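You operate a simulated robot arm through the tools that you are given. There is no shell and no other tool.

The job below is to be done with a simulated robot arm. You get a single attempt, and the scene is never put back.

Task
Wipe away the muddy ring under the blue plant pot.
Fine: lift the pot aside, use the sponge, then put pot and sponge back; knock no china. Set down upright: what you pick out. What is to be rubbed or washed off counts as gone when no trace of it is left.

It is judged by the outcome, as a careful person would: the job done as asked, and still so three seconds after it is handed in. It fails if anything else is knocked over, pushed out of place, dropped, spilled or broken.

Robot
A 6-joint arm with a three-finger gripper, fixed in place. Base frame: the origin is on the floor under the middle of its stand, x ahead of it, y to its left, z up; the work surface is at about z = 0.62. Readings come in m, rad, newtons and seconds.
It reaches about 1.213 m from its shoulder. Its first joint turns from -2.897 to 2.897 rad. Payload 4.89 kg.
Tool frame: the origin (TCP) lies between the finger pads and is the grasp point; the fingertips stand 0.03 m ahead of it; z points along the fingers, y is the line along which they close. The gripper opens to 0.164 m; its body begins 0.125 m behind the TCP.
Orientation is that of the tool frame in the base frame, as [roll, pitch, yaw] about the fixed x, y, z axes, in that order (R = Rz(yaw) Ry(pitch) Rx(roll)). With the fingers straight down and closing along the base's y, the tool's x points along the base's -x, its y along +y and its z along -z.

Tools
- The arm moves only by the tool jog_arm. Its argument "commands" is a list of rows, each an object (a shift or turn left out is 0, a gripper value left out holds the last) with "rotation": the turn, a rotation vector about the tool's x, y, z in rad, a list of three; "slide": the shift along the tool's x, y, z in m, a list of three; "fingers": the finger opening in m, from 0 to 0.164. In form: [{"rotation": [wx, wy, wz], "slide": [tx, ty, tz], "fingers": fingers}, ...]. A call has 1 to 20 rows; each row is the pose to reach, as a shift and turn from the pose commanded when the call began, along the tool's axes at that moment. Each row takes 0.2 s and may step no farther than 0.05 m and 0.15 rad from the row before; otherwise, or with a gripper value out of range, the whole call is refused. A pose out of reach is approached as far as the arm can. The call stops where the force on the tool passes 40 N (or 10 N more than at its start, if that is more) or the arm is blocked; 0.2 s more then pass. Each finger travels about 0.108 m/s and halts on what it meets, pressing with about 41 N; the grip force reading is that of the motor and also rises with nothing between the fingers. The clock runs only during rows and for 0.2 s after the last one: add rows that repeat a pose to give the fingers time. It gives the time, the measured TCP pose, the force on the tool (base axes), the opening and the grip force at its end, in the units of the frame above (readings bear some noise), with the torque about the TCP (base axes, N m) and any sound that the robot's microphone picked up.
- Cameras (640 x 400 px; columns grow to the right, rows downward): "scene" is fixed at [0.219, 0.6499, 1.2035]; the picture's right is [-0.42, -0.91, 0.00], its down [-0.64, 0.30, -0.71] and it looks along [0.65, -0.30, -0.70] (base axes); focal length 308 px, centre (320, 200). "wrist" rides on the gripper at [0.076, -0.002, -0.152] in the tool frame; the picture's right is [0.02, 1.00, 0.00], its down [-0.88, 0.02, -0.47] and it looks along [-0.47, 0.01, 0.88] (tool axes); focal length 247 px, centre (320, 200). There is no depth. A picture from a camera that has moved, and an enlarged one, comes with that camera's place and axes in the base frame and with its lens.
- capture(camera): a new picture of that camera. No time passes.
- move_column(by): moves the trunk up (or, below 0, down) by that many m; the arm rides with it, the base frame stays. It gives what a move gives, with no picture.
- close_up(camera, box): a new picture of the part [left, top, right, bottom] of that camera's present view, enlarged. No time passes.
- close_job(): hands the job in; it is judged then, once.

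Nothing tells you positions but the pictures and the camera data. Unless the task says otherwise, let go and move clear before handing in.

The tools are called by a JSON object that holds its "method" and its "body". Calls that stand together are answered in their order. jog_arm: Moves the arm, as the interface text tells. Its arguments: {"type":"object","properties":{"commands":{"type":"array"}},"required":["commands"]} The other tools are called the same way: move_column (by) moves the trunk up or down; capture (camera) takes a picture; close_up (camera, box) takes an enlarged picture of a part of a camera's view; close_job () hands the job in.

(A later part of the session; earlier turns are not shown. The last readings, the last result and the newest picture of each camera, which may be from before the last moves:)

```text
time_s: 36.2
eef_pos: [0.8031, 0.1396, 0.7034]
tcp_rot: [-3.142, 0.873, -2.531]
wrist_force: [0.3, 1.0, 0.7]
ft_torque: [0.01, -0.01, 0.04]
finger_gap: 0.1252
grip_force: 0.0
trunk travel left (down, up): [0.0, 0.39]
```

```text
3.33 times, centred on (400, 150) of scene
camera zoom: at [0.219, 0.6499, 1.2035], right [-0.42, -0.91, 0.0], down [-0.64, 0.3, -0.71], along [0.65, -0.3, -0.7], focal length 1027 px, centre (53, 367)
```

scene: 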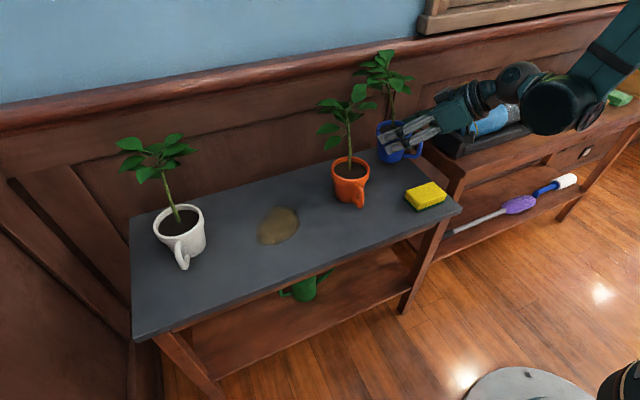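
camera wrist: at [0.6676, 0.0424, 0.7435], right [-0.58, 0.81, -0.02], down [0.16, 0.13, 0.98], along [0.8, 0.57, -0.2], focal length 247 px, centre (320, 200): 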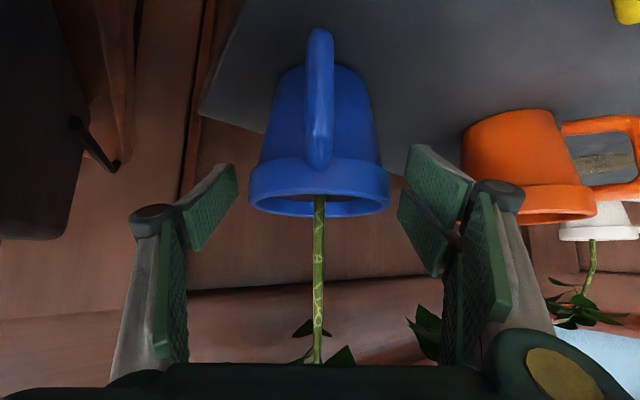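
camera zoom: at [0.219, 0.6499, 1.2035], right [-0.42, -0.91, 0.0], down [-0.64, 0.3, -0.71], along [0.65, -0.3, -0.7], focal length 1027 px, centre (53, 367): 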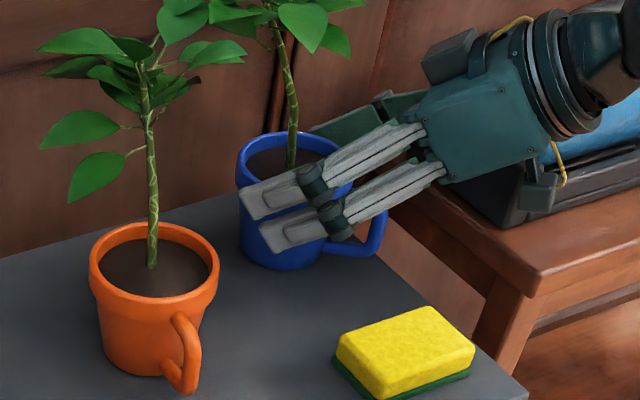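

The pot stands on its own at the back right, clear of everything. I'll back the hand out along its axis and then raise the trunk.

{"method": "jog_arm", "body": {"commands": [{"slide": [0, 0, -0.02], "fingers": 0.13}, {"slide": [0, 0, -0.05], "fingers": 0.13}, {"slide": [0, 0, -0.085], "fingers": 0.13}, {"slide": [0, 0, -0.12], "fingers": 0.13}, {"slide": [0, 0, -0.15], "fingers": 0.13}]}}

{"method": "capture", "body": {"camera": "scene"}}

{"method": "capture", "body": {"camera": "wrist"}}

```text
time_s: 37.4
eef_pos: [0.7077, 0.0749, 0.8]
tcp_rot: [3.141, 0.871, -2.53]
wrist_force: [1.4, 0.2, -1.6]
ft_torque: [0.07, 0.11, 0.09]
finger_gap: 0.1302
grip_force: 0.1
trunk travel left (down, up): [0.0, 0.39]
```

```text
taken
```

scene: 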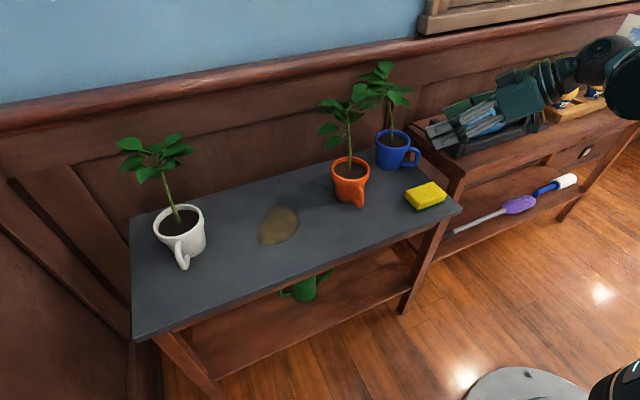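

```text
taken
camera wrist: at [0.5733, -0.0215, 0.8406], right [-0.58, 0.81, -0.02], down [0.16, 0.13, 0.98], along [0.8, 0.57, -0.2], focal length 247 px, centre (320, 200)
```

wrist: 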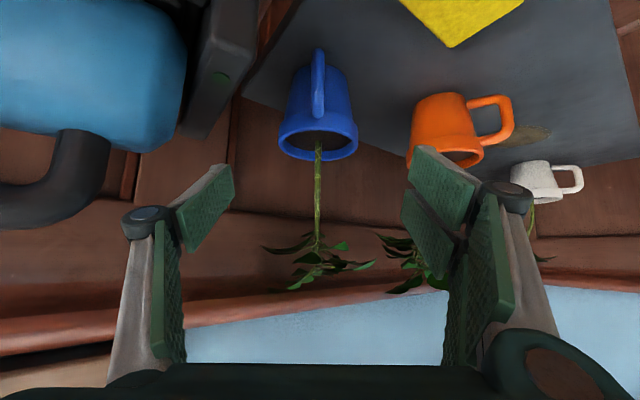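

The blue pot stands upright and untouched. I'll raise the trunk, point the hand straight down and turn it to close across the sponge's short side.

{"method": "move_column", "body": {"by": 0.2}}

{"method": "jog_arm", "body": {"commands": [{"rotation": [0, 0.14, 0]}, {"rotation": [0, 0.28, 0]}, {"rotation": [0, 0.42, 0]}, {"rotation": [0, 0.56, 0]}, {"rotation": [0, 0.7, 0]}, {"rotation": [0, 0.8, 0]}, {"rotation": [0, 0.872, 0]}]}}

```text
time_s: 39.6
eef_pos: [0.708, 0.0757, 0.9995]
tcp_rot: [-3.141, 0.874, -2.532]
wrist_force: [1.1, -0.1, 0.8]
ft_torque: [0.03, 0.04, -0.03]
finger_gap: 0.1302
grip_force: 0.1
trunk travel left (down, up): [-0.2, 0.19]
```

```text
time_s: 41.2
eef_pos: [0.7081, 0.0758, 1.0004]
tcp_rot: [-3.141, -0.004, -2.53]
wrist_force: [-0.8, 0.1, 0.4]
ft_torque: [0.03, -0.05, 0.01]
finger_gap: 0.1301
grip_force: 0.0
trunk travel left (down, up): [-0.2, 0.19]
```

{"method": "jog_arm", "body": {"commands": [{"rotation": [0, 0, -0.133], "slide": [0.0018, 0.013, 0]}, {"rotation": [0, 0, -0.266], "slide": [0.0037, 0.026, 0]}, {"rotation": [0, 0, -0.4], "slide": [0.0055, 0.039, 0]}, {"rotation": [0, 0, -0.533], "slide": [0.0074, 0.052, 0]}, {"rotation": [0, 0, -0.666], "slide": [0.0092, 0.065, 0]}, {"rotation": [0, 0, -0.8], "slide": [0.011, 0.078, 0]}, {"rotation": [0, 0, -0.933], "slide": [0.013, 0.091, 0]}, {"rotation": [0, 0, -1.065], "slide": [0.0148, 0.1044, 0]}]}}

{"method": "capture", "body": {"camera": "wrist"}}

{"method": "capture", "body": {"camera": "scene"}}

```text
time_s: 43.0
eef_pos: [0.6371, 0.1524, 1.0011]
tcp_rot: [-3.142, -0.001, -1.462]
wrist_force: [-0.3, 0.7, 0.7]
ft_torque: [0.01, 0.03, 0.0]
finger_gap: 0.1302
grip_force: 0.0
trunk travel left (down, up): [-0.2, 0.19]
```

```text
taken
camera wrist: at [0.646, 0.0761, 1.1544], right [-0.99, -0.13, 0.0], down [-0.11, 0.87, 0.47], along [-0.06, 0.47, -0.88], focal length 247 px, centre (320, 200)
```

wrist: 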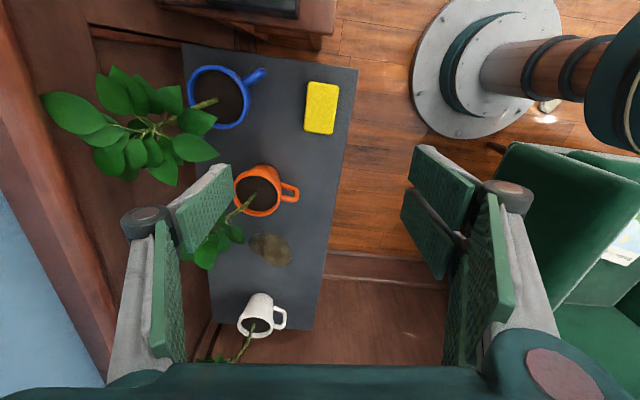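

```text
taken
```

scene: 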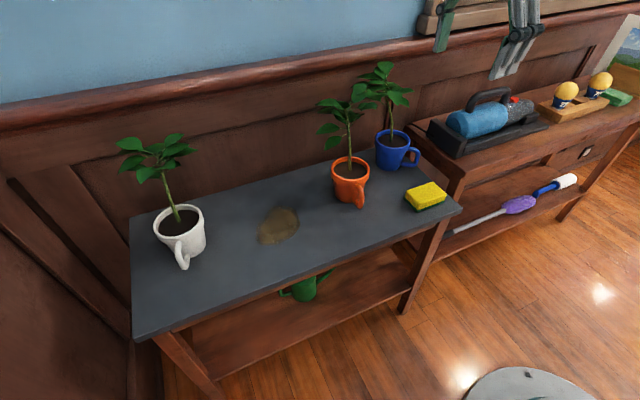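

{"method": "close_up", "body": {"camera": "wrist", "box": [270, 60, 370, 150]}}

{"method": "close_up", "body": {"camera": "wrist", "box": [170, 40, 370, 350]}}

```text
4.44 times, centred on (320, 105) of wrist
camera zoom: at [0.646, 0.0761, 1.1544], right [-0.99, -0.13, 0.0], down [-0.11, 0.87, 0.47], along [-0.06, 0.47, -0.88], focal length 1098 px, centre (320, 622)
```

zoom: 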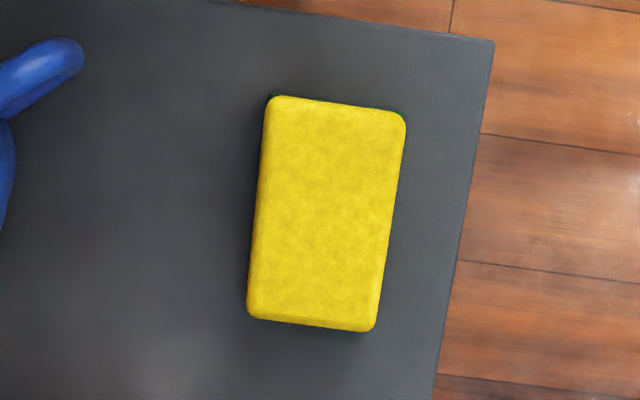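

```text
1.29 times, centred on (270, 195) of wrist
camera zoom: at [0.646, 0.0761, 1.1544], right [-0.99, -0.13, 0.0], down [-0.11, 0.87, 0.47], along [-0.06, 0.47, -0.88], focal length 319 px, centre (384, 206)
```

zoom: 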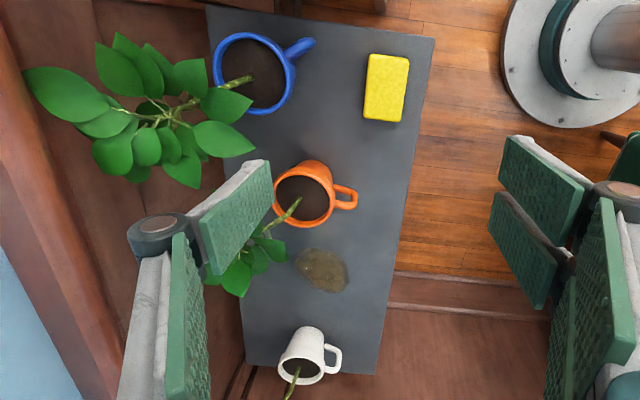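

The sponge measures about 0.058 × 0.09 m, is square to the table and centred at (0.636, 0.146). I'll align to it, set a modest opening and lower with the trunk.

{"method": "jog_arm", "body": {"commands": [{"rotation": [0, 0, 0.055], "slide": [0.0031, 0.001, 0], "fingers": 0.11}, {"rotation": [0, 0, 0.109], "slide": [0.0062, 0.002, 0], "fingers": 0.1}, {"rotation": [0, 0, 0.109], "slide": [0.0062, 0.002, 0], "fingers": 0.1}]}}

{"method": "move_column", "body": {"by": -0.2}}

{"method": "capture", "body": {"camera": "wrist"}}

{"method": "capture", "body": {"camera": "scene"}}

```text
time_s: 43.8
eef_pos: [0.6337, 0.1449, 1.0007]
tcp_rot: [-3.141, 0.001, -1.575]
wrist_force: [-1.3, 0.4, 1.1]
ft_torque: [-0.01, 0.01, -0.02]
finger_gap: 0.1001
grip_force: 0.1
trunk travel left (down, up): [-0.2, 0.19]
```

```text
time_s: 46.0
eef_pos: [0.635, 0.1464, 0.7989]
tcp_rot: [3.141, -0.001, -1.573]
wrist_force: [0.0, -0.4, -0.1]
ft_torque: [-0.02, -0.03, 0.04]
finger_gap: 0.1001
grip_force: 0.0
trunk travel left (down, up): [0.0, 0.39]
```

```text
taken
camera wrist: at [0.6357, 0.0689, 0.9533], right [-1.0, -0.02, 0.0], down [-0.02, 0.88, 0.47], along [-0.01, 0.47, -0.88], focal length 247 px, centre (320, 200)
```

wrist: 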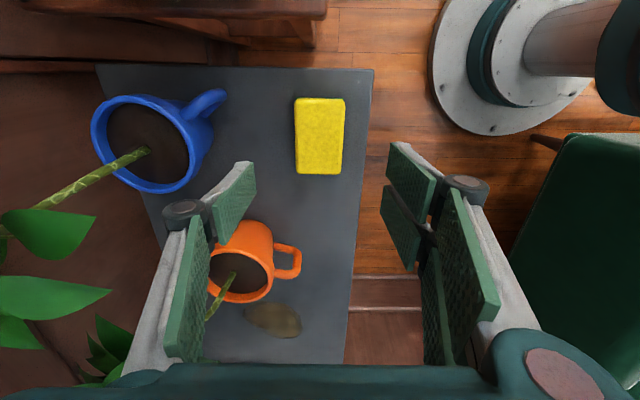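

```text
taken
```

scene: 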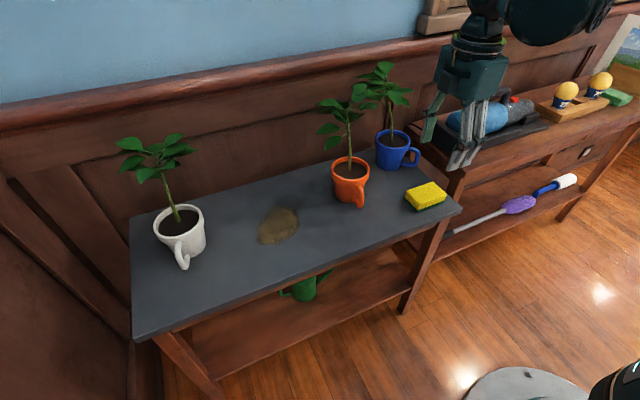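

The sponge is right under the hand. Descending now.

{"method": "jog_arm", "body": {"commands": [{"slide": [0, 0, 0.035]}, {"slide": [0, 0, 0.07]}, {"slide": [0, 0, 0.1]}]}}

{"method": "capture", "body": {"camera": "wrist"}}

{"method": "close_up", "body": {"camera": "scene", "box": [340, 90, 500, 230]}}

```text
time_s: 46.8
eef_pos: [0.6327, 0.1445, 0.6982]
tcp_rot: [-3.141, -0.001, -1.573]
wrist_force: [-0.8, 0.0, 0.1]
ft_torque: [0.02, -0.22, -0.01]
finger_gap: 0.1002
grip_force: 0.0
trunk travel left (down, up): [0.0, 0.39]
```

```text
taken
camera wrist: at [0.634, 0.0682, 0.8508], right [-1.0, -0.02, 0.0], down [-0.02, 0.88, 0.47], along [-0.01, 0.47, -0.88], focal length 247 px, centre (320, 200)
```

wrist: 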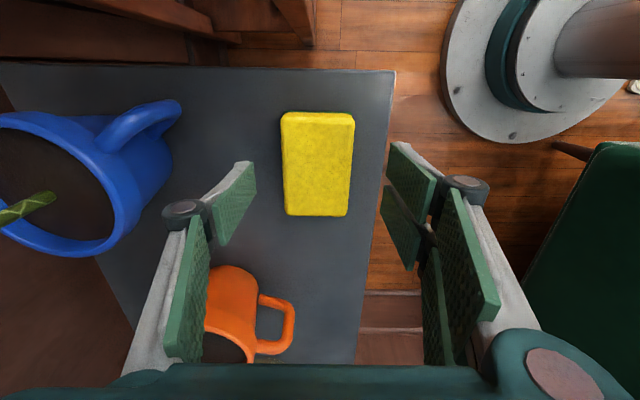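

```text
2.86 times, centred on (420, 160) of scene
camera zoom: at [0.219, 0.6499, 1.2035], right [-0.42, -0.91, 0.0], down [-0.64, 0.3, -0.71], along [0.65, -0.3, -0.7], focal length 880 px, centre (34, 314)
```

zoom: 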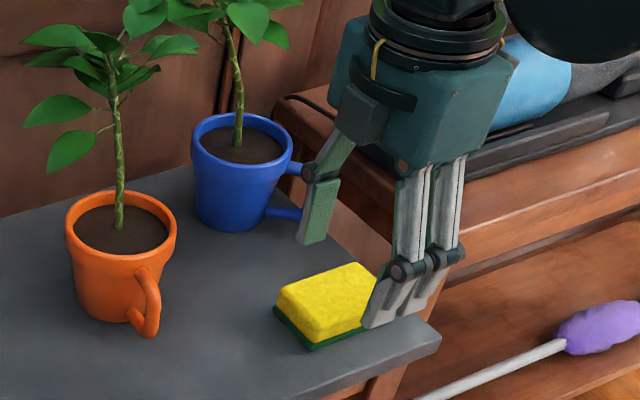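

{"method": "jog_arm", "body": {"commands": [{"slide": [0, 0, 0.015]}, {"slide": [0, 0, 0.028]}, {"slide": [0, 0, 0.038]}]}}

{"method": "close_up", "body": {"camera": "scene", "box": [340, 90, 500, 230]}}

{"method": "capture", "body": {"camera": "wrist"}}

```text
time_s: 47.6
eef_pos: [0.6343, 0.145, 0.6586]
tcp_rot: [3.141, -0.001, -1.574]
wrist_force: [-0.3, 0.6, 0.7]
ft_torque: [0.04, -0.05, 0.0]
finger_gap: 0.1001
grip_force: 0.1
trunk travel left (down, up): [0.0, 0.39]
```

```text
2.86 times, centred on (420, 160) of scene
camera zoom: at [0.219, 0.6499, 1.2035], right [-0.42, -0.91, 0.0], down [-0.64, 0.3, -0.71], along [0.65, -0.3, -0.7], focal length 880 px, centre (34, 314)
```

zoom: 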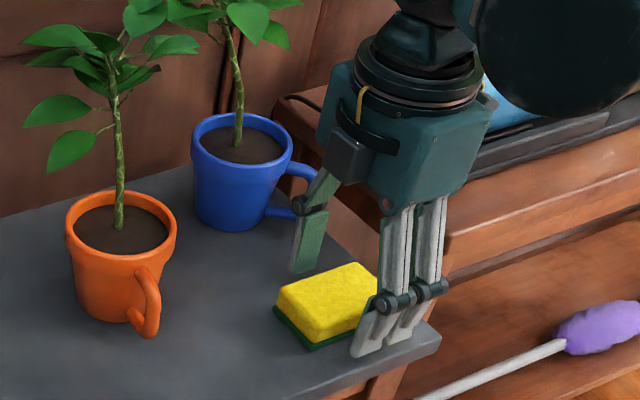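

```text
taken
camera wrist: at [0.636, 0.0679, 0.8132], right [-1.0, -0.02, 0.0], down [-0.02, 0.88, 0.47], along [-0.01, 0.47, -0.88], focal length 247 px, centre (320, 200)
```

wrist: 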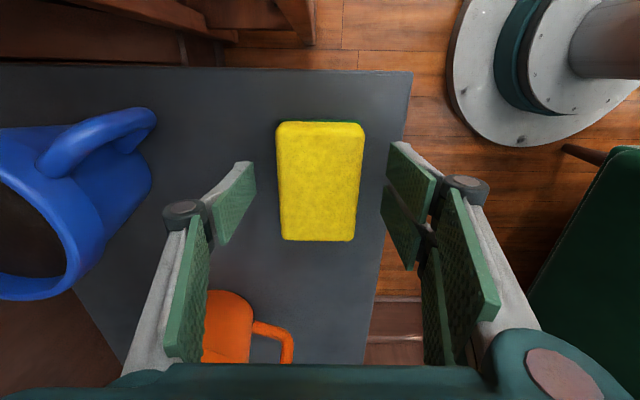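

The fingers straddle the sponge, with the tips about a centimetre above the table. Closing now.

{"method": "jog_arm", "body": {"commands": [{"slide": [0, 0, 0], "fingers": 0.08}, {"slide": [0, 0, 0], "fingers": 0.065}, {"slide": [0, 0, 0], "fingers": 0.045}, {"slide": [0, 0, 0], "fingers": 0.04}, {"slide": [0, 0, 0], "fingers": 0.04}, {"slide": [0, 0, 0], "fingers": 0.04}]}}

{"method": "close_up", "body": {"camera": "scene", "box": [340, 90, 500, 230]}}

{"method": "capture", "body": {"camera": "wrist"}}

```text
time_s: 49.0
eef_pos: [0.6345, 0.1449, 0.659]
tcp_rot: [3.141, 0.0, -1.576]
wrist_force: [0.1, -0.4, 0.7]
ft_torque: [0.01, -0.06, 0.0]
finger_gap: 0.0585
grip_force: 40.9
trunk travel left (down, up): [0.0, 0.39]
```

```text
2.86 times, centred on (420, 160) of scene
camera zoom: at [0.219, 0.6499, 1.2035], right [-0.42, -0.91, 0.0], down [-0.64, 0.3, -0.71], along [0.65, -0.3, -0.7], focal length 880 px, centre (34, 314)
```

zoom: 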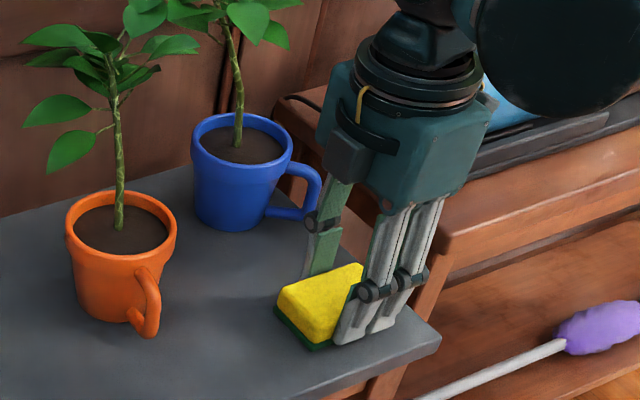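

```text
taken
camera wrist: at [0.6361, 0.0679, 0.8132], right [-1.0, -0.02, 0.0], down [-0.02, 0.88, 0.47], along [-0.01, 0.47, -0.88], focal length 247 px, centre (320, 200)
```

wrist: 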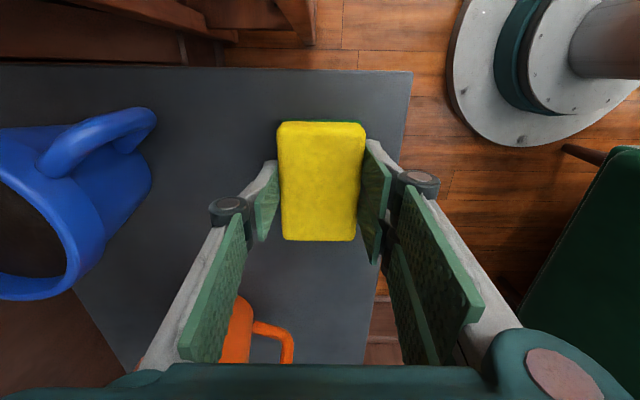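

The sponge is firmly held. I'll lift it, raise the trunk above the plants and carry it over to the stain, turning it so its long side runs front to back.

{"method": "jog_arm", "body": {"commands": [{"slide": [0, 0, -0.01]}, {"slide": [0, 0, -0.03]}, {"slide": [0, 0, -0.04]}]}}

{"method": "move_column", "body": {"by": 0.33}}

{"method": "jog_arm", "body": {"commands": [{"rotation": [0, 0, 0.14], "slide": [-0.035, -0.0086, 0]}, {"rotation": [0, 0, 0.28], "slide": [-0.0705, -0.0173, 0]}, {"rotation": [0, 0, 0.425], "slide": [-0.106, -0.026, 0]}, {"rotation": [0, 0, 0.57], "slide": [-0.141, -0.0345, 0]}, {"rotation": [0, 0, 0.713], "slide": [-0.176, -0.043, 0]}, {"rotation": [0, 0, 0.856], "slide": [-0.2115, -0.0518, 0]}, {"rotation": [0, 0, 1.0], "slide": [-0.247, -0.0605, 0]}, {"rotation": [0, 0, 1.142], "slide": [-0.282, -0.069, 0]}, {"rotation": [0, 0, 1.285], "slide": [-0.317, -0.0778, 0]}, {"rotation": [0, 0, 1.428], "slide": [-0.3525, -0.0865, 0]}, {"rotation": [0, 0, 1.571], "slide": [-0.388, -0.095, 0]}]}}

{"method": "capture", "body": {"camera": "wrist"}}

{"method": "capture", "body": {"camera": "scene"}}

```text
time_s: 49.8
eef_pos: [0.6337, 0.1463, 0.7017]
tcp_rot: [3.141, 0.0, -1.574]
wrist_force: [0.4, -0.3, -0.6]
ft_torque: [-0.04, 0.09, -0.01]
finger_gap: 0.0585
grip_force: 41.7
trunk travel left (down, up): [0.0, 0.39]
```

```text
time_s: 53.0
eef_pos: [0.6329, 0.1451, 1.0329]
tcp_rot: [3.141, 0.001, -1.574]
wrist_force: [0.1, 0.2, -1.2]
ft_torque: [0.01, 0.01, 0.06]
finger_gap: 0.0588
grip_force: 40.6
trunk travel left (down, up): [-0.33, 0.06]
```

```text
time_s: 55.4
eef_pos: [0.7318, 0.5351, 1.0325]
tcp_rot: [-3.141, -0.001, 3.136]
wrist_force: [-0.3, -1.6, 0.4]
ft_torque: [0.15, 0.02, -0.02]
finger_gap: 0.0586
grip_force: 40.8
trunk travel left (down, up): [-0.33, 0.06]
```

```text
taken
camera wrist: at [0.6544, 0.5333, 1.186], right [-0.01, 1.0, 0.0], down [0.88, 0.01, 0.47], along [0.47, 0.01, -0.88], focal length 247 px, centre (320, 200)
```

wrist: 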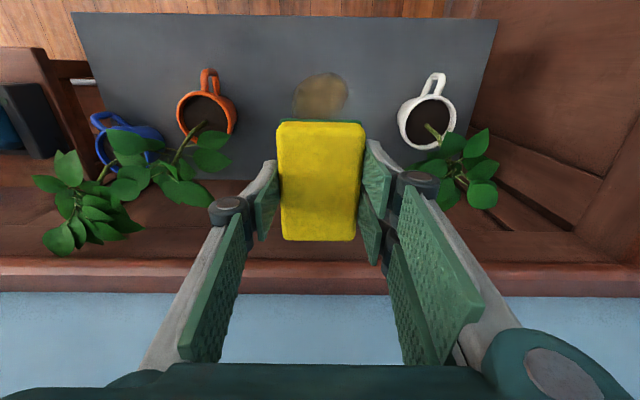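

```text
taken
```

scene: 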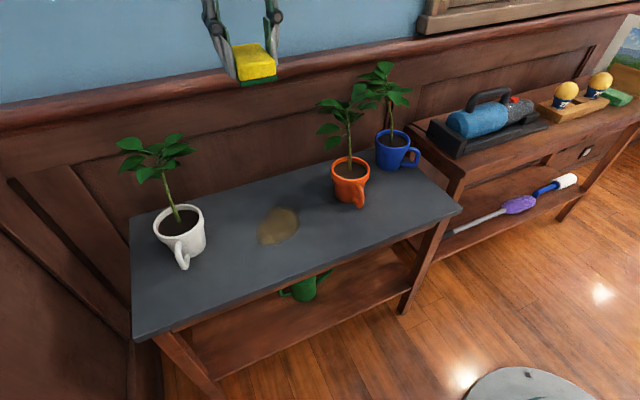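

The stain spans about x 0.66–0.79 and y 0.475–0.597, and the hand fits between the neighbouring plants. I'll lower with the trunk, then press gently.

{"method": "move_column", "body": {"by": -0.2}}

{"method": "capture", "body": {"camera": "scene"}}

{"method": "capture", "body": {"camera": "wrist"}}

```text
time_s: 57.6
eef_pos: [0.7319, 0.5366, 0.8318]
tcp_rot: [-3.141, 0.0, 3.136]
wrist_force: [0.4, 0.0, -1.0]
ft_torque: [-0.01, 0.0, 0.01]
finger_gap: 0.0586
grip_force: 41.1
trunk travel left (down, up): [-0.13, 0.26]
```

```text
taken
```

scene: 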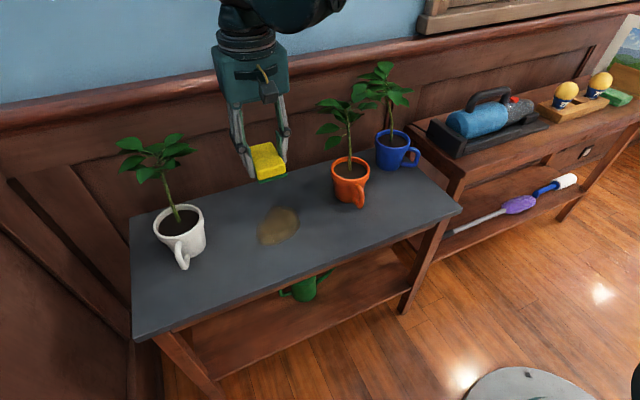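

```text
taken
camera wrist: at [0.6541, 0.5338, 0.9857], right [-0.02, 1.0, 0.0], down [0.88, 0.02, 0.47], along [0.47, 0.01, -0.88], focal length 247 px, centre (320, 200)
```

wrist: 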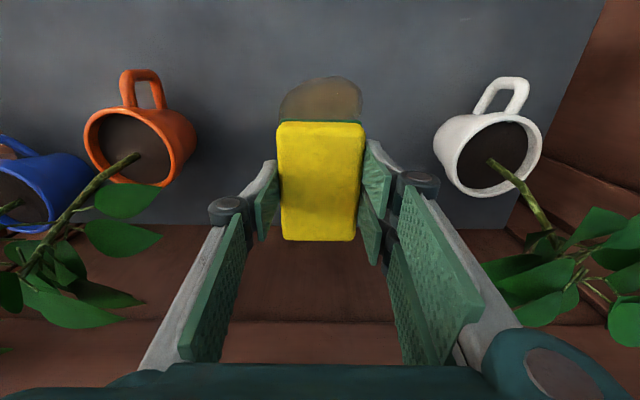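

{"method": "move_column", "body": {"by": -0.13}}

{"method": "capture", "body": {"camera": "scene"}}

{"method": "capture", "body": {"camera": "wrist"}}

```text
time_s: 59.2
eef_pos: [0.7301, 0.5353, 0.7017]
tcp_rot: [3.141, 0.0, 3.136]
wrist_force: [0.1, 0.7, 0.0]
ft_torque: [0.01, -0.01, 0.01]
finger_gap: 0.059
grip_force: 41.1
trunk travel left (down, up): [0.0, 0.39]
```

```text
taken
```

scene: 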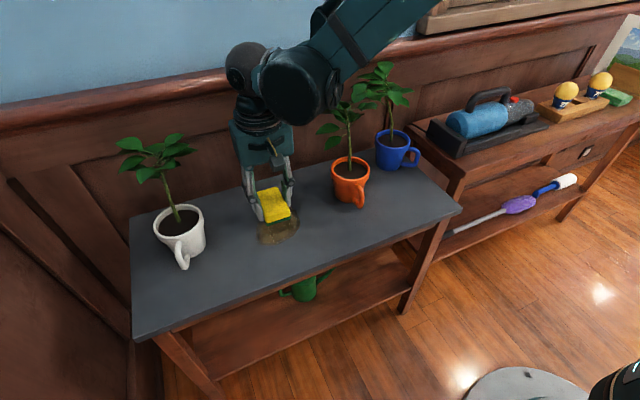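

```text
taken
camera wrist: at [0.6541, 0.5338, 0.8557], right [-0.02, 1.0, 0.0], down [0.88, 0.02, 0.47], along [0.47, 0.01, -0.88], focal length 247 px, centre (320, 200)
```

wrist: 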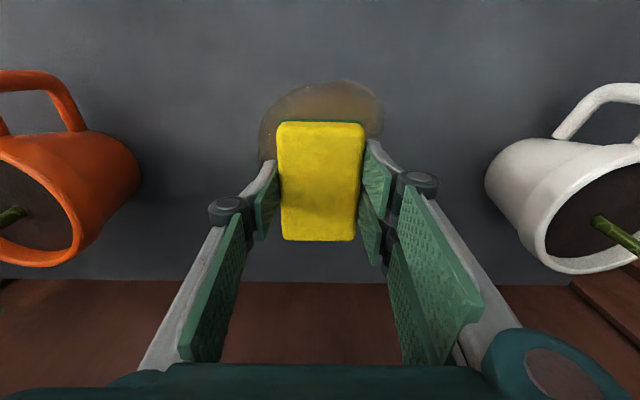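

{"method": "jog_arm", "body": {"commands": [{"slide": [0, 0, 0.02]}, {"slide": [0, 0, 0.036]}, {"slide": [0, 0, 0.04]}, {"slide": [0, 0, 0.042]}, {"slide": [0, 0, 0.043]}]}}

```text
time_s: 60.4
eef_pos: [0.7312, 0.5362, 0.6598]
tcp_rot: [3.141, 0.0, 3.137]
wrist_force: [2.5, 3.1, 10.6]
ft_torque: [0.07, -0.04, 0.0]
finger_gap: 0.0585
grip_force: 40.7
trunk travel left (down, up): [0.0, 0.39]
```

Contact is at about 10 N. I'll start rubbing side to side.

{"method": "jog_arm", "body": {"commands": [{"slide": [0, 0.015, 0]}, {"slide": [0, 0.03, 0]}, {"slide": [0, 0.04, 0]}, {"slide": [0, 0.02, 0]}, {"slide": [0, 0, 0]}, {"slide": [0, -0.02, 0]}, {"slide": [0, -0.04, 0]}, {"slide": [0, -0.02, 0]}, {"slide": [0, 0, 0]}, {"slide": [0, 0.02, 0]}, {"slide": [0, 0.04, 0]}]}}

{"method": "close_up", "body": {"camera": "scene", "box": [220, 160, 340, 270]}}

{"method": "capture", "body": {"camera": "wrist"}}

```text
time_s: 62.8
eef_pos: [0.7303, 0.5753, 0.6596]
tcp_rot: [3.141, -0.001, 3.136]
wrist_force: [0.0, -1.3, 0.3]
ft_torque: [-0.05, 0.02, 0.03]
finger_gap: 0.0585
grip_force: 41.3
trunk travel left (down, up): [0.0, 0.39]
```

```text
3.64 times, centred on (280, 215) of scene
camera zoom: at [0.219, 0.6499, 1.2035], right [-0.42, -0.91, 0.0], down [-0.64, 0.3, -0.71], along [0.65, -0.3, -0.7], focal length 1120 px, centre (466, 146)
```

zoom: 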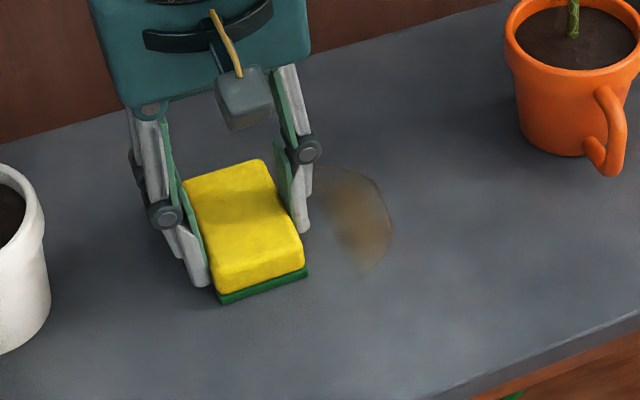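

```text
taken
camera wrist: at [0.6538, 0.5734, 0.813], right [-0.02, 1.0, 0.0], down [0.88, 0.01, 0.47], along [0.47, 0.01, -0.88], focal length 247 px, centre (320, 200)
```

wrist: 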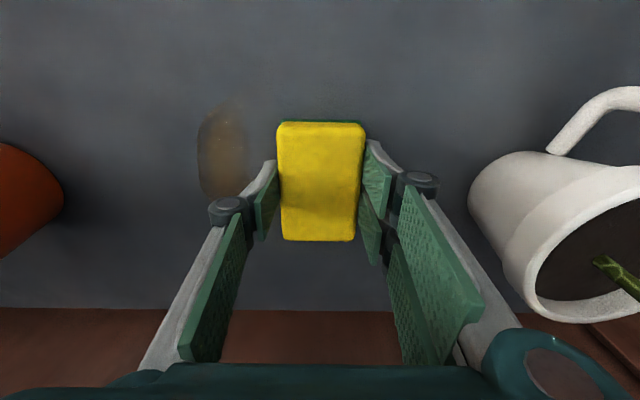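

The sponge lifts the mud wherever it rubs. What remains is on the −y side, and contact has become light, so I'll press a touch more and work that strip front to back.

{"method": "jog_arm", "body": {"commands": [{"slide": [0, 0, 0.0015]}, {"slide": [0, -0.02, 0.0015]}, {"slide": [0, -0.04, 0.0015]}, {"slide": [0, -0.06, 0.0015]}, {"slide": [0, -0.075, 0.0015]}, {"slide": [0.02, -0.075, 0.0015]}, {"slide": [0.035, -0.075, 0.0015]}, {"slide": [0.015, -0.075, 0.0015]}, {"slide": [-0.005, -0.075, 0.0015]}, {"slide": [-0.025, -0.075, 0.0015]}, {"slide": [-0.035, -0.075, 0.0015]}, {"slide": [-0.015, -0.075, 0.0015]}, {"slide": [0.005, -0.075, 0.0015]}]}}

{"method": "close_up", "body": {"camera": "scene", "box": [220, 160, 340, 270]}}

{"method": "capture", "body": {"camera": "wrist"}}

```text
time_s: 65.6
eef_pos: [0.7266, 0.4984, 0.6598]
tcp_rot: [-3.14, 0.001, 3.137]
wrist_force: [12.5, -0.9, 22.1]
ft_torque: [-0.01, -0.48, -0.02]
finger_gap: 0.0588
grip_force: 41.0
trunk travel left (down, up): [0.0, 0.39]
```

```text
3.64 times, centred on (280, 215) of scene
camera zoom: at [0.219, 0.6499, 1.2035], right [-0.42, -0.91, 0.0], down [-0.64, 0.3, -0.71], along [0.65, -0.3, -0.7], focal length 1120 px, centre (466, 146)
```

zoom: 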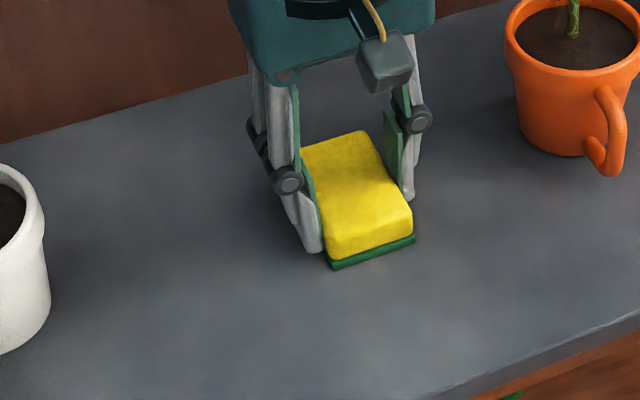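

```text
taken
camera wrist: at [0.6501, 0.4981, 0.8125], right [-0.02, 1.0, 0.0], down [0.88, 0.01, 0.47], along [0.47, 0.01, -0.88], focal length 247 px, centre (320, 200)
```

wrist: 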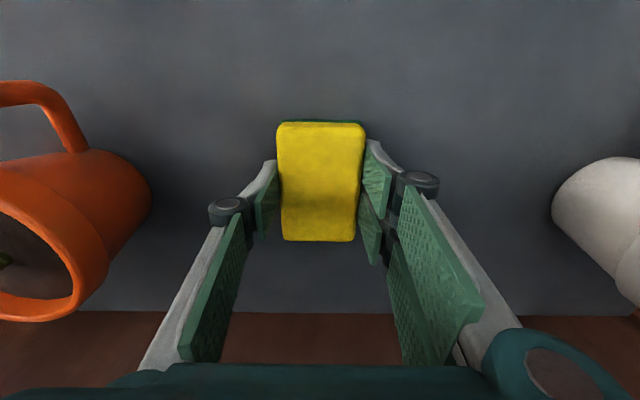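

It looks clean around the sponge. I'll make one more full pass over the whole area, front and back rows, for thoroughness.

{"method": "jog_arm", "body": {"commands": [{"slide": [0.013, -0.003, -0.0004]}, {"slide": [0.028, -0.006, -0.0004]}, {"slide": [0.028, 0.015, -0.0004]}, {"slide": [0.028, 0.037, -0.0004]}, {"slide": [0.028, 0.058, -0.0004]}, {"slide": [0.028, 0.08, -0.0004]}, {"slide": [0.008, 0.08, -0.0004]}, {"slide": [-0.012, 0.08, -0.0004]}, {"slide": [-0.032, 0.08, -0.0004]}, {"slide": [-0.032, 0.06, -0.0004]}, {"slide": [-0.032, 0.04, -0.0004]}, {"slide": [-0.032, 0.02, -0.0004]}, {"slide": [-0.032, 0.0, -0.0004]}, {"slide": [-0.032, -0.006, -0.0004]}, {"slide": [-0.01, -0.006, -0.0004]}, {"slide": [0, 0.015, -0.0004]}, {"slide": [0, 0.037, -0.0004]}, {"slide": [0, 0.058, -0.0004]}, {"slide": [0, 0.08, -0.0004]}]}}

{"method": "close_up", "body": {"camera": "scene", "box": [220, 160, 340, 270]}}

{"method": "capture", "body": {"camera": "wrist"}}

```text
time_s: 69.6
eef_pos: [0.7259, 0.5814, 0.6582]
tcp_rot: [3.139, 0.0, 3.138]
wrist_force: [-1.2, -4.3, 7.3]
ft_torque: [-0.17, -0.02, -0.03]
finger_gap: 0.0588
grip_force: 40.8
trunk travel left (down, up): [0.0, 0.39]
```

```text
3.64 times, centred on (280, 215) of scene
camera zoom: at [0.219, 0.6499, 1.2035], right [-0.42, -0.91, 0.0], down [-0.64, 0.3, -0.71], along [0.65, -0.3, -0.7], focal length 1120 px, centre (466, 146)
```

zoom: 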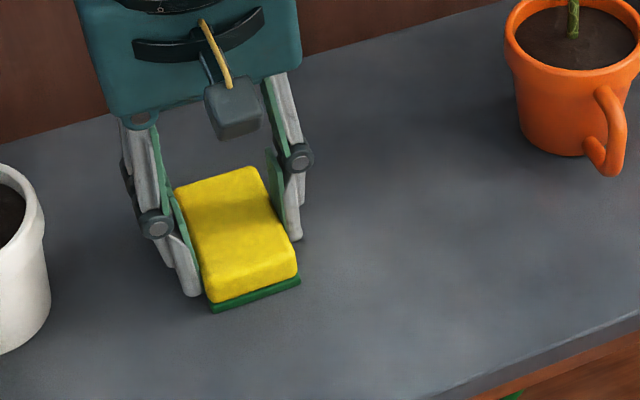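

```text
taken
camera wrist: at [0.6492, 0.58, 0.8124], right [-0.02, 1.0, 0.0], down [0.88, 0.01, 0.47], along [0.47, 0.01, -0.88], focal length 247 px, centre (320, 200)
```

wrist: 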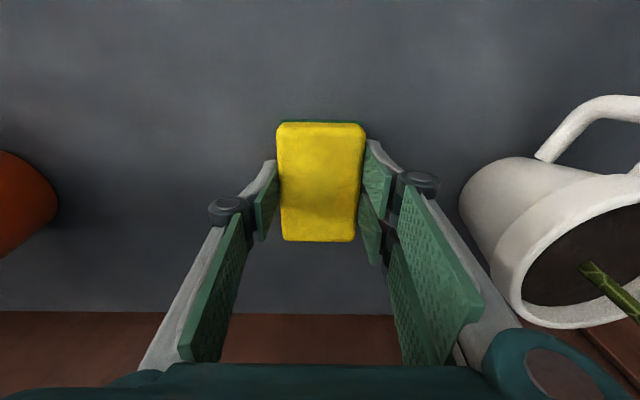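

The area looks spotless. I'll bring the hand back to the middle, lift off and inspect the bare surface.

{"method": "jog_arm", "body": {"commands": [{"slide": [0, -0.02, 0]}, {"slide": [0, -0.045, 0]}, {"slide": [0, -0.045, -0.015]}, {"slide": [0, -0.045, -0.042]}]}}

{"method": "move_column", "body": {"by": 0.33}}

{"method": "close_up", "body": {"camera": "scene", "box": [200, 150, 350, 280]}}

{"method": "capture", "body": {"camera": "wrist"}}

{"method": "capture", "body": {"camera": "scene"}}

```text
time_s: 70.6
eef_pos: [0.7255, 0.5357, 0.6985]
tcp_rot: [-3.141, 0.001, 3.137]
wrist_force: [0.8, 0.3, -1.2]
ft_torque: [-0.08, 0.12, -0.03]
finger_gap: 0.0586
grip_force: 40.4
trunk travel left (down, up): [0.0, 0.39]
```

```text
time_s: 73.8
eef_pos: [0.7276, 0.5356, 1.0292]
tcp_rot: [-3.141, -0.001, 3.136]
wrist_force: [-1.6, -0.5, -0.4]
ft_torque: [0.0, -0.01, 0.02]
finger_gap: 0.0586
grip_force: 41.4
trunk travel left (down, up): [-0.33, 0.06]
```

```text
3.08 times, centred on (275, 215) of scene
camera zoom: at [0.219, 0.6499, 1.2035], right [-0.42, -0.91, 0.0], down [-0.64, 0.3, -0.71], along [0.65, -0.3, -0.7], focal length 948 px, centre (458, 154)
```

zoom: 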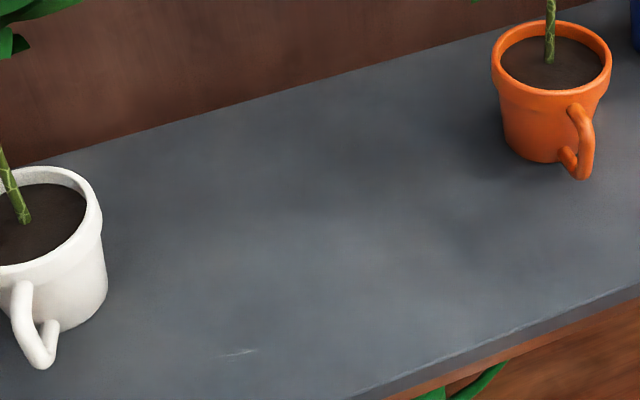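

```text
taken
camera wrist: at [0.6497, 0.5343, 1.1824], right [-0.02, 1.0, 0.0], down [0.88, 0.01, 0.47], along [0.47, 0.01, -0.88], focal length 247 px, centre (320, 200)
```

wrist: 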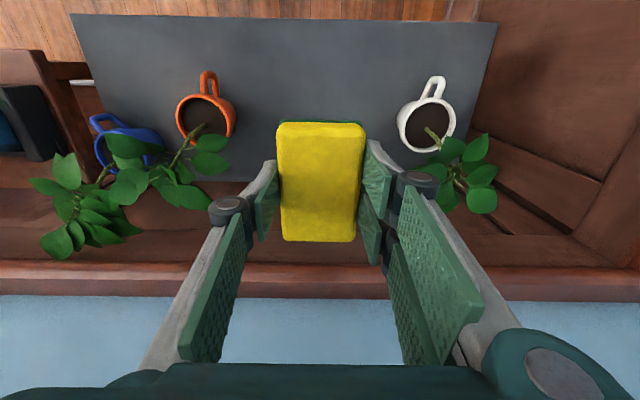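

```text
taken
```

scene: 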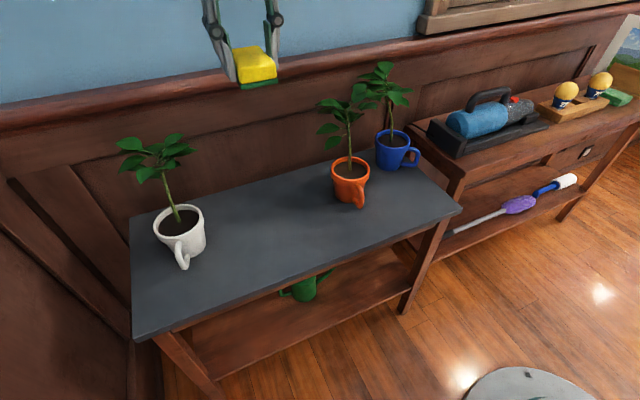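

The stain is gone. I notice a faint light streak near the front edge and want a closer look at it.

{"method": "close_up", "body": {"camera": "scene", "box": [250, 245, 310, 285]}}

{"method": "close_up", "body": {"camera": "scene", "box": [230, 180, 330, 270]}}

{"method": "close_up", "body": {"camera": "wrist", "box": [240, 20, 400, 130]}}

```text
10.00 times, centred on (280, 265) of scene
camera zoom: at [0.219, 0.6499, 1.2035], right [-0.42, -0.91, 0.0], down [-0.64, 0.3, -0.71], along [0.65, -0.3, -0.7], focal length 3081 px, centre (720, -450)
```

zoom: 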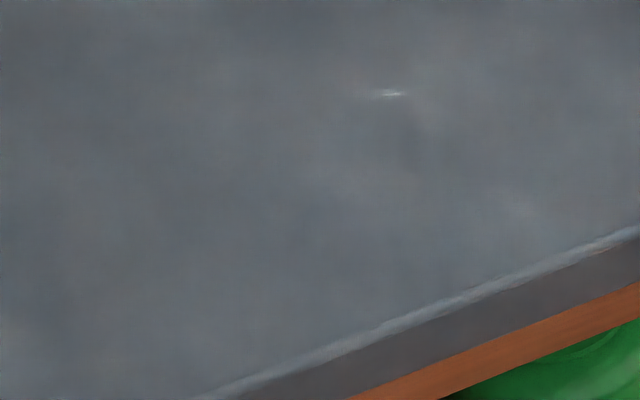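

```text
4.44 times, centred on (280, 225) of scene
camera zoom: at [0.219, 0.6499, 1.2035], right [-0.42, -0.91, 0.0], down [-0.64, 0.3, -0.71], along [0.65, -0.3, -0.7], focal length 1369 px, centre (498, 89)
```

zoom: 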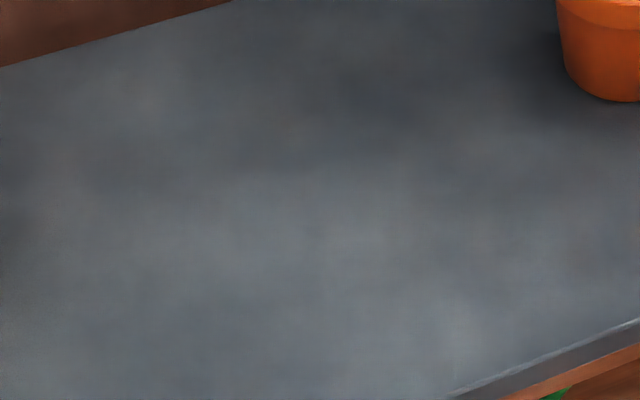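

```text
3.64 times, centred on (320, 75) of wrist
camera zoom: at [0.6497, 0.5343, 1.1824], right [-0.02, 1.0, 0.0], down [0.88, 0.01, 0.47], along [0.47, 0.01, -0.88], focal length 898 px, centre (320, 654)
```

zoom: 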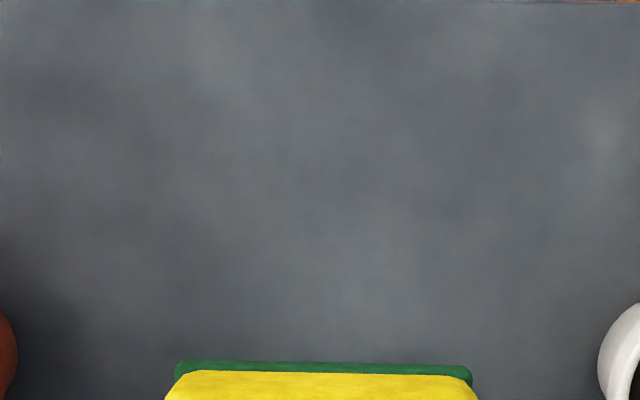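

The surface is clean all over; the streak moved between views, so it is only a rendering glint. Now I'll return the sponge to its original spot.

{"method": "jog_arm", "body": {"commands": [{"rotation": [0, 0, -0.143], "slide": [0.0082, -0.0356, 0]}, {"rotation": [0, 0, -0.286], "slide": [0.0163, -0.0711, 0]}, {"rotation": [0, 0, -0.429], "slide": [0.0245, -0.1067, 0]}, {"rotation": [0, 0, -0.572], "slide": [0.0327, -0.1422, 0]}, {"rotation": [0, 0, -0.715], "slide": [0.0409, -0.1778, 0]}, {"rotation": [0, 0, -0.858], "slide": [0.049, -0.2133, 0]}, {"rotation": [0, 0, -1.001], "slide": [0.0572, -0.2489, 0]}, {"rotation": [0, 0, -1.144], "slide": [0.0654, -0.2844, 0]}, {"rotation": [0, 0, -1.287], "slide": [0.0736, -0.32, 0]}, {"rotation": [0, 0, -1.43], "slide": [0.0817, -0.3555, 0]}, {"rotation": [0, 0, -1.573], "slide": [0.0899, -0.3911, 0]}, {"rotation": [0, 0, -1.573], "slide": [0.0899, -0.3911, 0]}]}}

{"method": "move_column", "body": {"by": -0.2}}

{"method": "capture", "body": {"camera": "wrist"}}

{"method": "capture", "body": {"camera": "scene"}}

```text
time_s: 76.4
eef_pos: [0.6336, 0.1464, 1.0302]
tcp_rot: [3.14, 0.0, -1.571]
wrist_force: [-1.1, 0.1, 0.2]
ft_torque: [0.1, -0.02, 0.01]
finger_gap: 0.0587
grip_force: 40.4
trunk travel left (down, up): [-0.33, 0.06]
```

```text
time_s: 78.6
eef_pos: [0.6334, 0.1472, 0.8308]
tcp_rot: [3.141, -0.001, -1.573]
wrist_force: [-0.2, -0.2, -0.4]
ft_torque: [0.01, 0.0, -0.04]
finger_gap: 0.059
grip_force: 40.7
trunk travel left (down, up): [-0.13, 0.26]
```

```text
taken
camera wrist: at [0.635, 0.0705, 0.9837], right [-1.0, -0.02, 0.0], down [-0.02, 0.88, 0.47], along [-0.01, 0.47, -0.88], focal length 247 px, centre (320, 200)
```

wrist: 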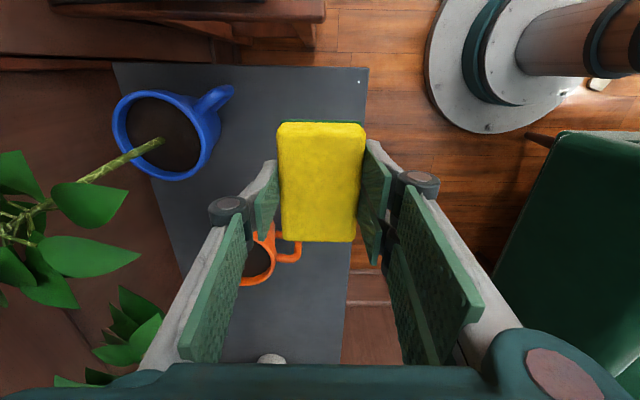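

```text
taken
```

scene: 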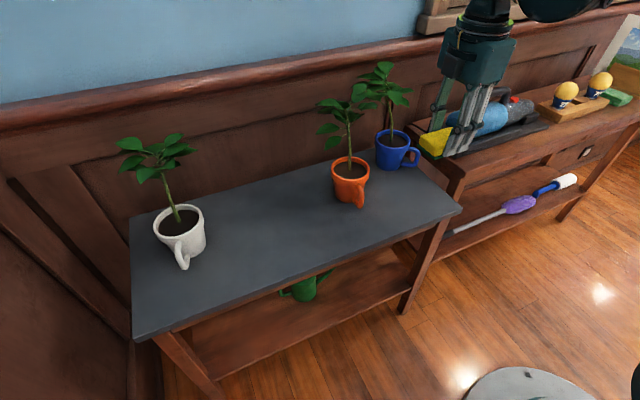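

{"method": "move_column", "body": {"by": -0.13}}

{"method": "jog_arm", "body": {"commands": [{"slide": [0.0022, -0.001, 0.015]}, {"slide": [0.0022, -0.001, 0.03]}, {"slide": [0.0022, -0.001, 0.037]}, {"slide": [0.0022, -0.001, 0.039]}, {"slide": [0.0022, -0.001, 0.039]}]}}

{"method": "capture", "body": {"camera": "wrist"}}

```text
time_s: 80.2
eef_pos: [0.6335, 0.1472, 0.7001]
tcp_rot: [-3.141, 0.002, -1.572]
wrist_force: [0.3, -0.5, -1.3]
ft_torque: [0.0, 0.03, 0.02]
finger_gap: 0.0587
grip_force: 41.2
trunk travel left (down, up): [0.0, 0.39]
```

```text
time_s: 81.4
eef_pos: [0.6367, 0.1451, 0.6597]
tcp_rot: [-3.141, 0.0, -1.573]
wrist_force: [0.6, -0.7, -0.4]
ft_torque: [0.01, 0.03, -0.03]
finger_gap: 0.0588
grip_force: 40.4
trunk travel left (down, up): [0.0, 0.39]
```

```text
taken
camera wrist: at [0.6368, 0.0679, 0.8132], right [-1.0, -0.02, 0.0], down [-0.02, 0.88, 0.47], along [-0.01, 0.47, -0.88], focal length 247 px, centre (320, 200)
```

wrist: 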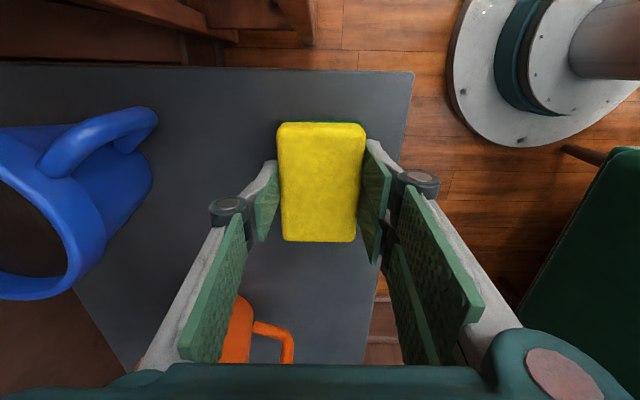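

The view matches the original grasp to within a millimetre. A small nudge down to touch, then release.

{"method": "jog_arm", "body": {"commands": [{"slide": [0, 0.0006, 0.0008]}, {"slide": [0, 0.0006, 0.0015]}]}}

```text
time_s: 82.0
eef_pos: [0.6354, 0.1449, 0.6588]
tcp_rot: [-3.14, 0.0, -1.573]
wrist_force: [-0.2, 0.1, -0.9]
ft_torque: [0.0, 0.03, 0.01]
finger_gap: 0.0587
grip_force: 41.2
trunk travel left (down, up): [0.0, 0.39]
```

{"method": "jog_arm", "body": {"commands": [{"slide": [0, 0, 0.001]}, {"slide": [0, 0, 0.001]}]}}

```text
time_s: 82.6
eef_pos: [0.6344, 0.1448, 0.6586]
tcp_rot: [3.142, -0.001, -1.573]
wrist_force: [1.7, 0.8, 3.6]
ft_torque: [0.01, 0.05, -0.04]
finger_gap: 0.0588
grip_force: 41.3
trunk travel left (down, up): [0.0, 0.39]
```

It's touching now. I'll open the fingers and rise straight up.

{"method": "jog_arm", "body": {"commands": [{"slide": [0, 0, 0], "fingers": 0.065}, {"slide": [0, 0, 0], "fingers": 0.08}, {"slide": [0, 0, 0], "fingers": 0.1}, {"slide": [0, 0, 0], "fingers": 0.1}, {"slide": [0, 0, -0.02], "fingers": 0.1}, {"slide": [0, 0, -0.06], "fingers": 0.1}, {"slide": [0, 0, -0.1], "fingers": 0.1}, {"slide": [0, 0, -0.14], "fingers": 0.1}]}}

{"method": "capture", "body": {"camera": "wrist"}}

{"method": "capture", "body": {"camera": "scene"}}

```text
time_s: 84.4
eef_pos: [0.634, 0.1467, 0.7996]
tcp_rot: [-3.141, 0.0, -1.573]
wrist_force: [0.6, -0.3, -0.7]
ft_torque: [-0.03, 0.23, 0.0]
finger_gap: 0.1
grip_force: 0.0
trunk travel left (down, up): [0.0, 0.39]
```

```text
taken
camera wrist: at [0.6357, 0.0688, 0.9525], right [-1.0, -0.02, 0.0], down [-0.02, 0.88, 0.47], along [-0.01, 0.47, -0.88], focal length 247 px, centre (320, 200)
```

wrist: 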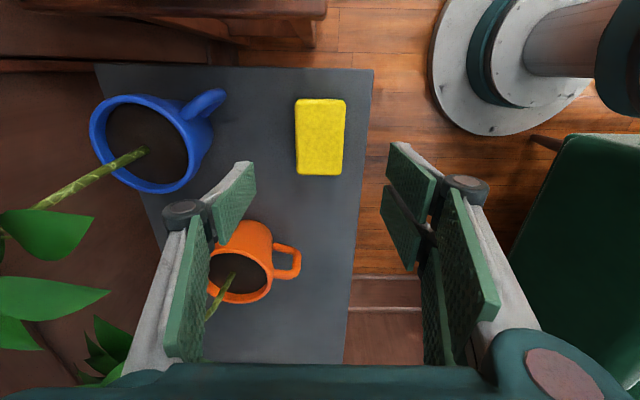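

```text
taken
```

scene: 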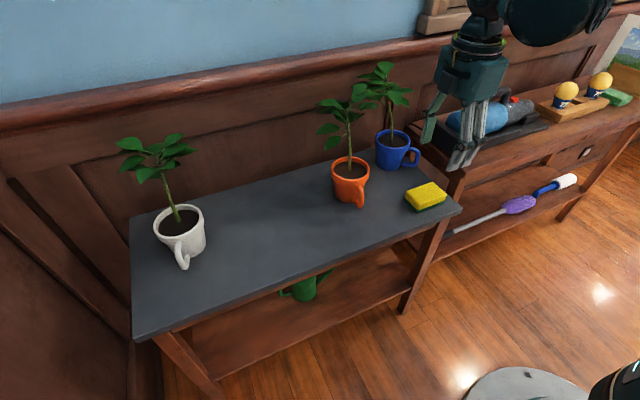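

The sponge is back in place. Now I'll retrace the route to the parked blue pot: trunk up, turn, tilt.

{"method": "move_column", "body": {"by": 0.2}}

{"method": "jog_arm", "body": {"commands": [{"rotation": [0, 0, 0.137], "slide": [0.0102, -0.0105, 0], "fingers": 0.13}, {"rotation": [0, 0, 0.274], "slide": [0.0204, -0.0211, 0], "fingers": 0.13}, {"rotation": [0, 0, 0.411], "slide": [0.0306, -0.0316, 0], "fingers": 0.13}, {"rotation": [0, 0, 0.548], "slide": [0.0407, -0.0422, 0], "fingers": 0.13}, {"rotation": [0, 0, 0.685], "slide": [0.0509, -0.0527, 0], "fingers": 0.13}, {"rotation": [0, 0, 0.822], "slide": [0.0611, -0.0633, 0], "fingers": 0.13}, {"rotation": [0, 0, 0.958], "slide": [0.0713, -0.0738, 0], "fingers": 0.13}, {"rotation": [0, 0, 0.958], "slide": [0.0713, -0.0738, 0], "fingers": 0.13}]}}

{"method": "jog_arm", "body": {"commands": [{"rotation": [0, -0.14, 0]}, {"rotation": [0, -0.28, 0]}, {"rotation": [0, -0.42, 0]}, {"rotation": [0, -0.56, 0]}, {"rotation": [0, -0.7, 0]}, {"rotation": [0, -0.8, 0]}, {"rotation": [0, -0.873, 0]}, {"rotation": [0, -0.873, 0]}]}}

```text
time_s: 86.5
eef_pos: [0.6334, 0.1452, 0.9994]
tcp_rot: [3.141, -0.001, -1.571]
wrist_force: [0.0, -0.6, -0.2]
ft_torque: [0.02, -0.01, -0.01]
finger_gap: 0.1004
grip_force: 0.0
trunk travel left (down, up): [-0.2, 0.19]
```

```text
time_s: 88.3
eef_pos: [0.7078, 0.0748, 0.9997]
tcp_rot: [3.141, 0.001, -2.535]
wrist_force: [-0.2, -0.6, -0.4]
ft_torque: [-0.01, 0.04, 0.01]
finger_gap: 0.1302
grip_force: 0.1
trunk travel left (down, up): [-0.2, 0.19]
```

```text
time_s: 90.1
eef_pos: [0.7077, 0.0729, 0.9991]
tcp_rot: [-3.141, 0.875, -2.529]
wrist_force: [0.3, 0.0, -1.2]
ft_torque: [0.04, -0.01, 0.01]
finger_gap: 0.1302
grip_force: 0.1
trunk travel left (down, up): [-0.2, 0.19]
```

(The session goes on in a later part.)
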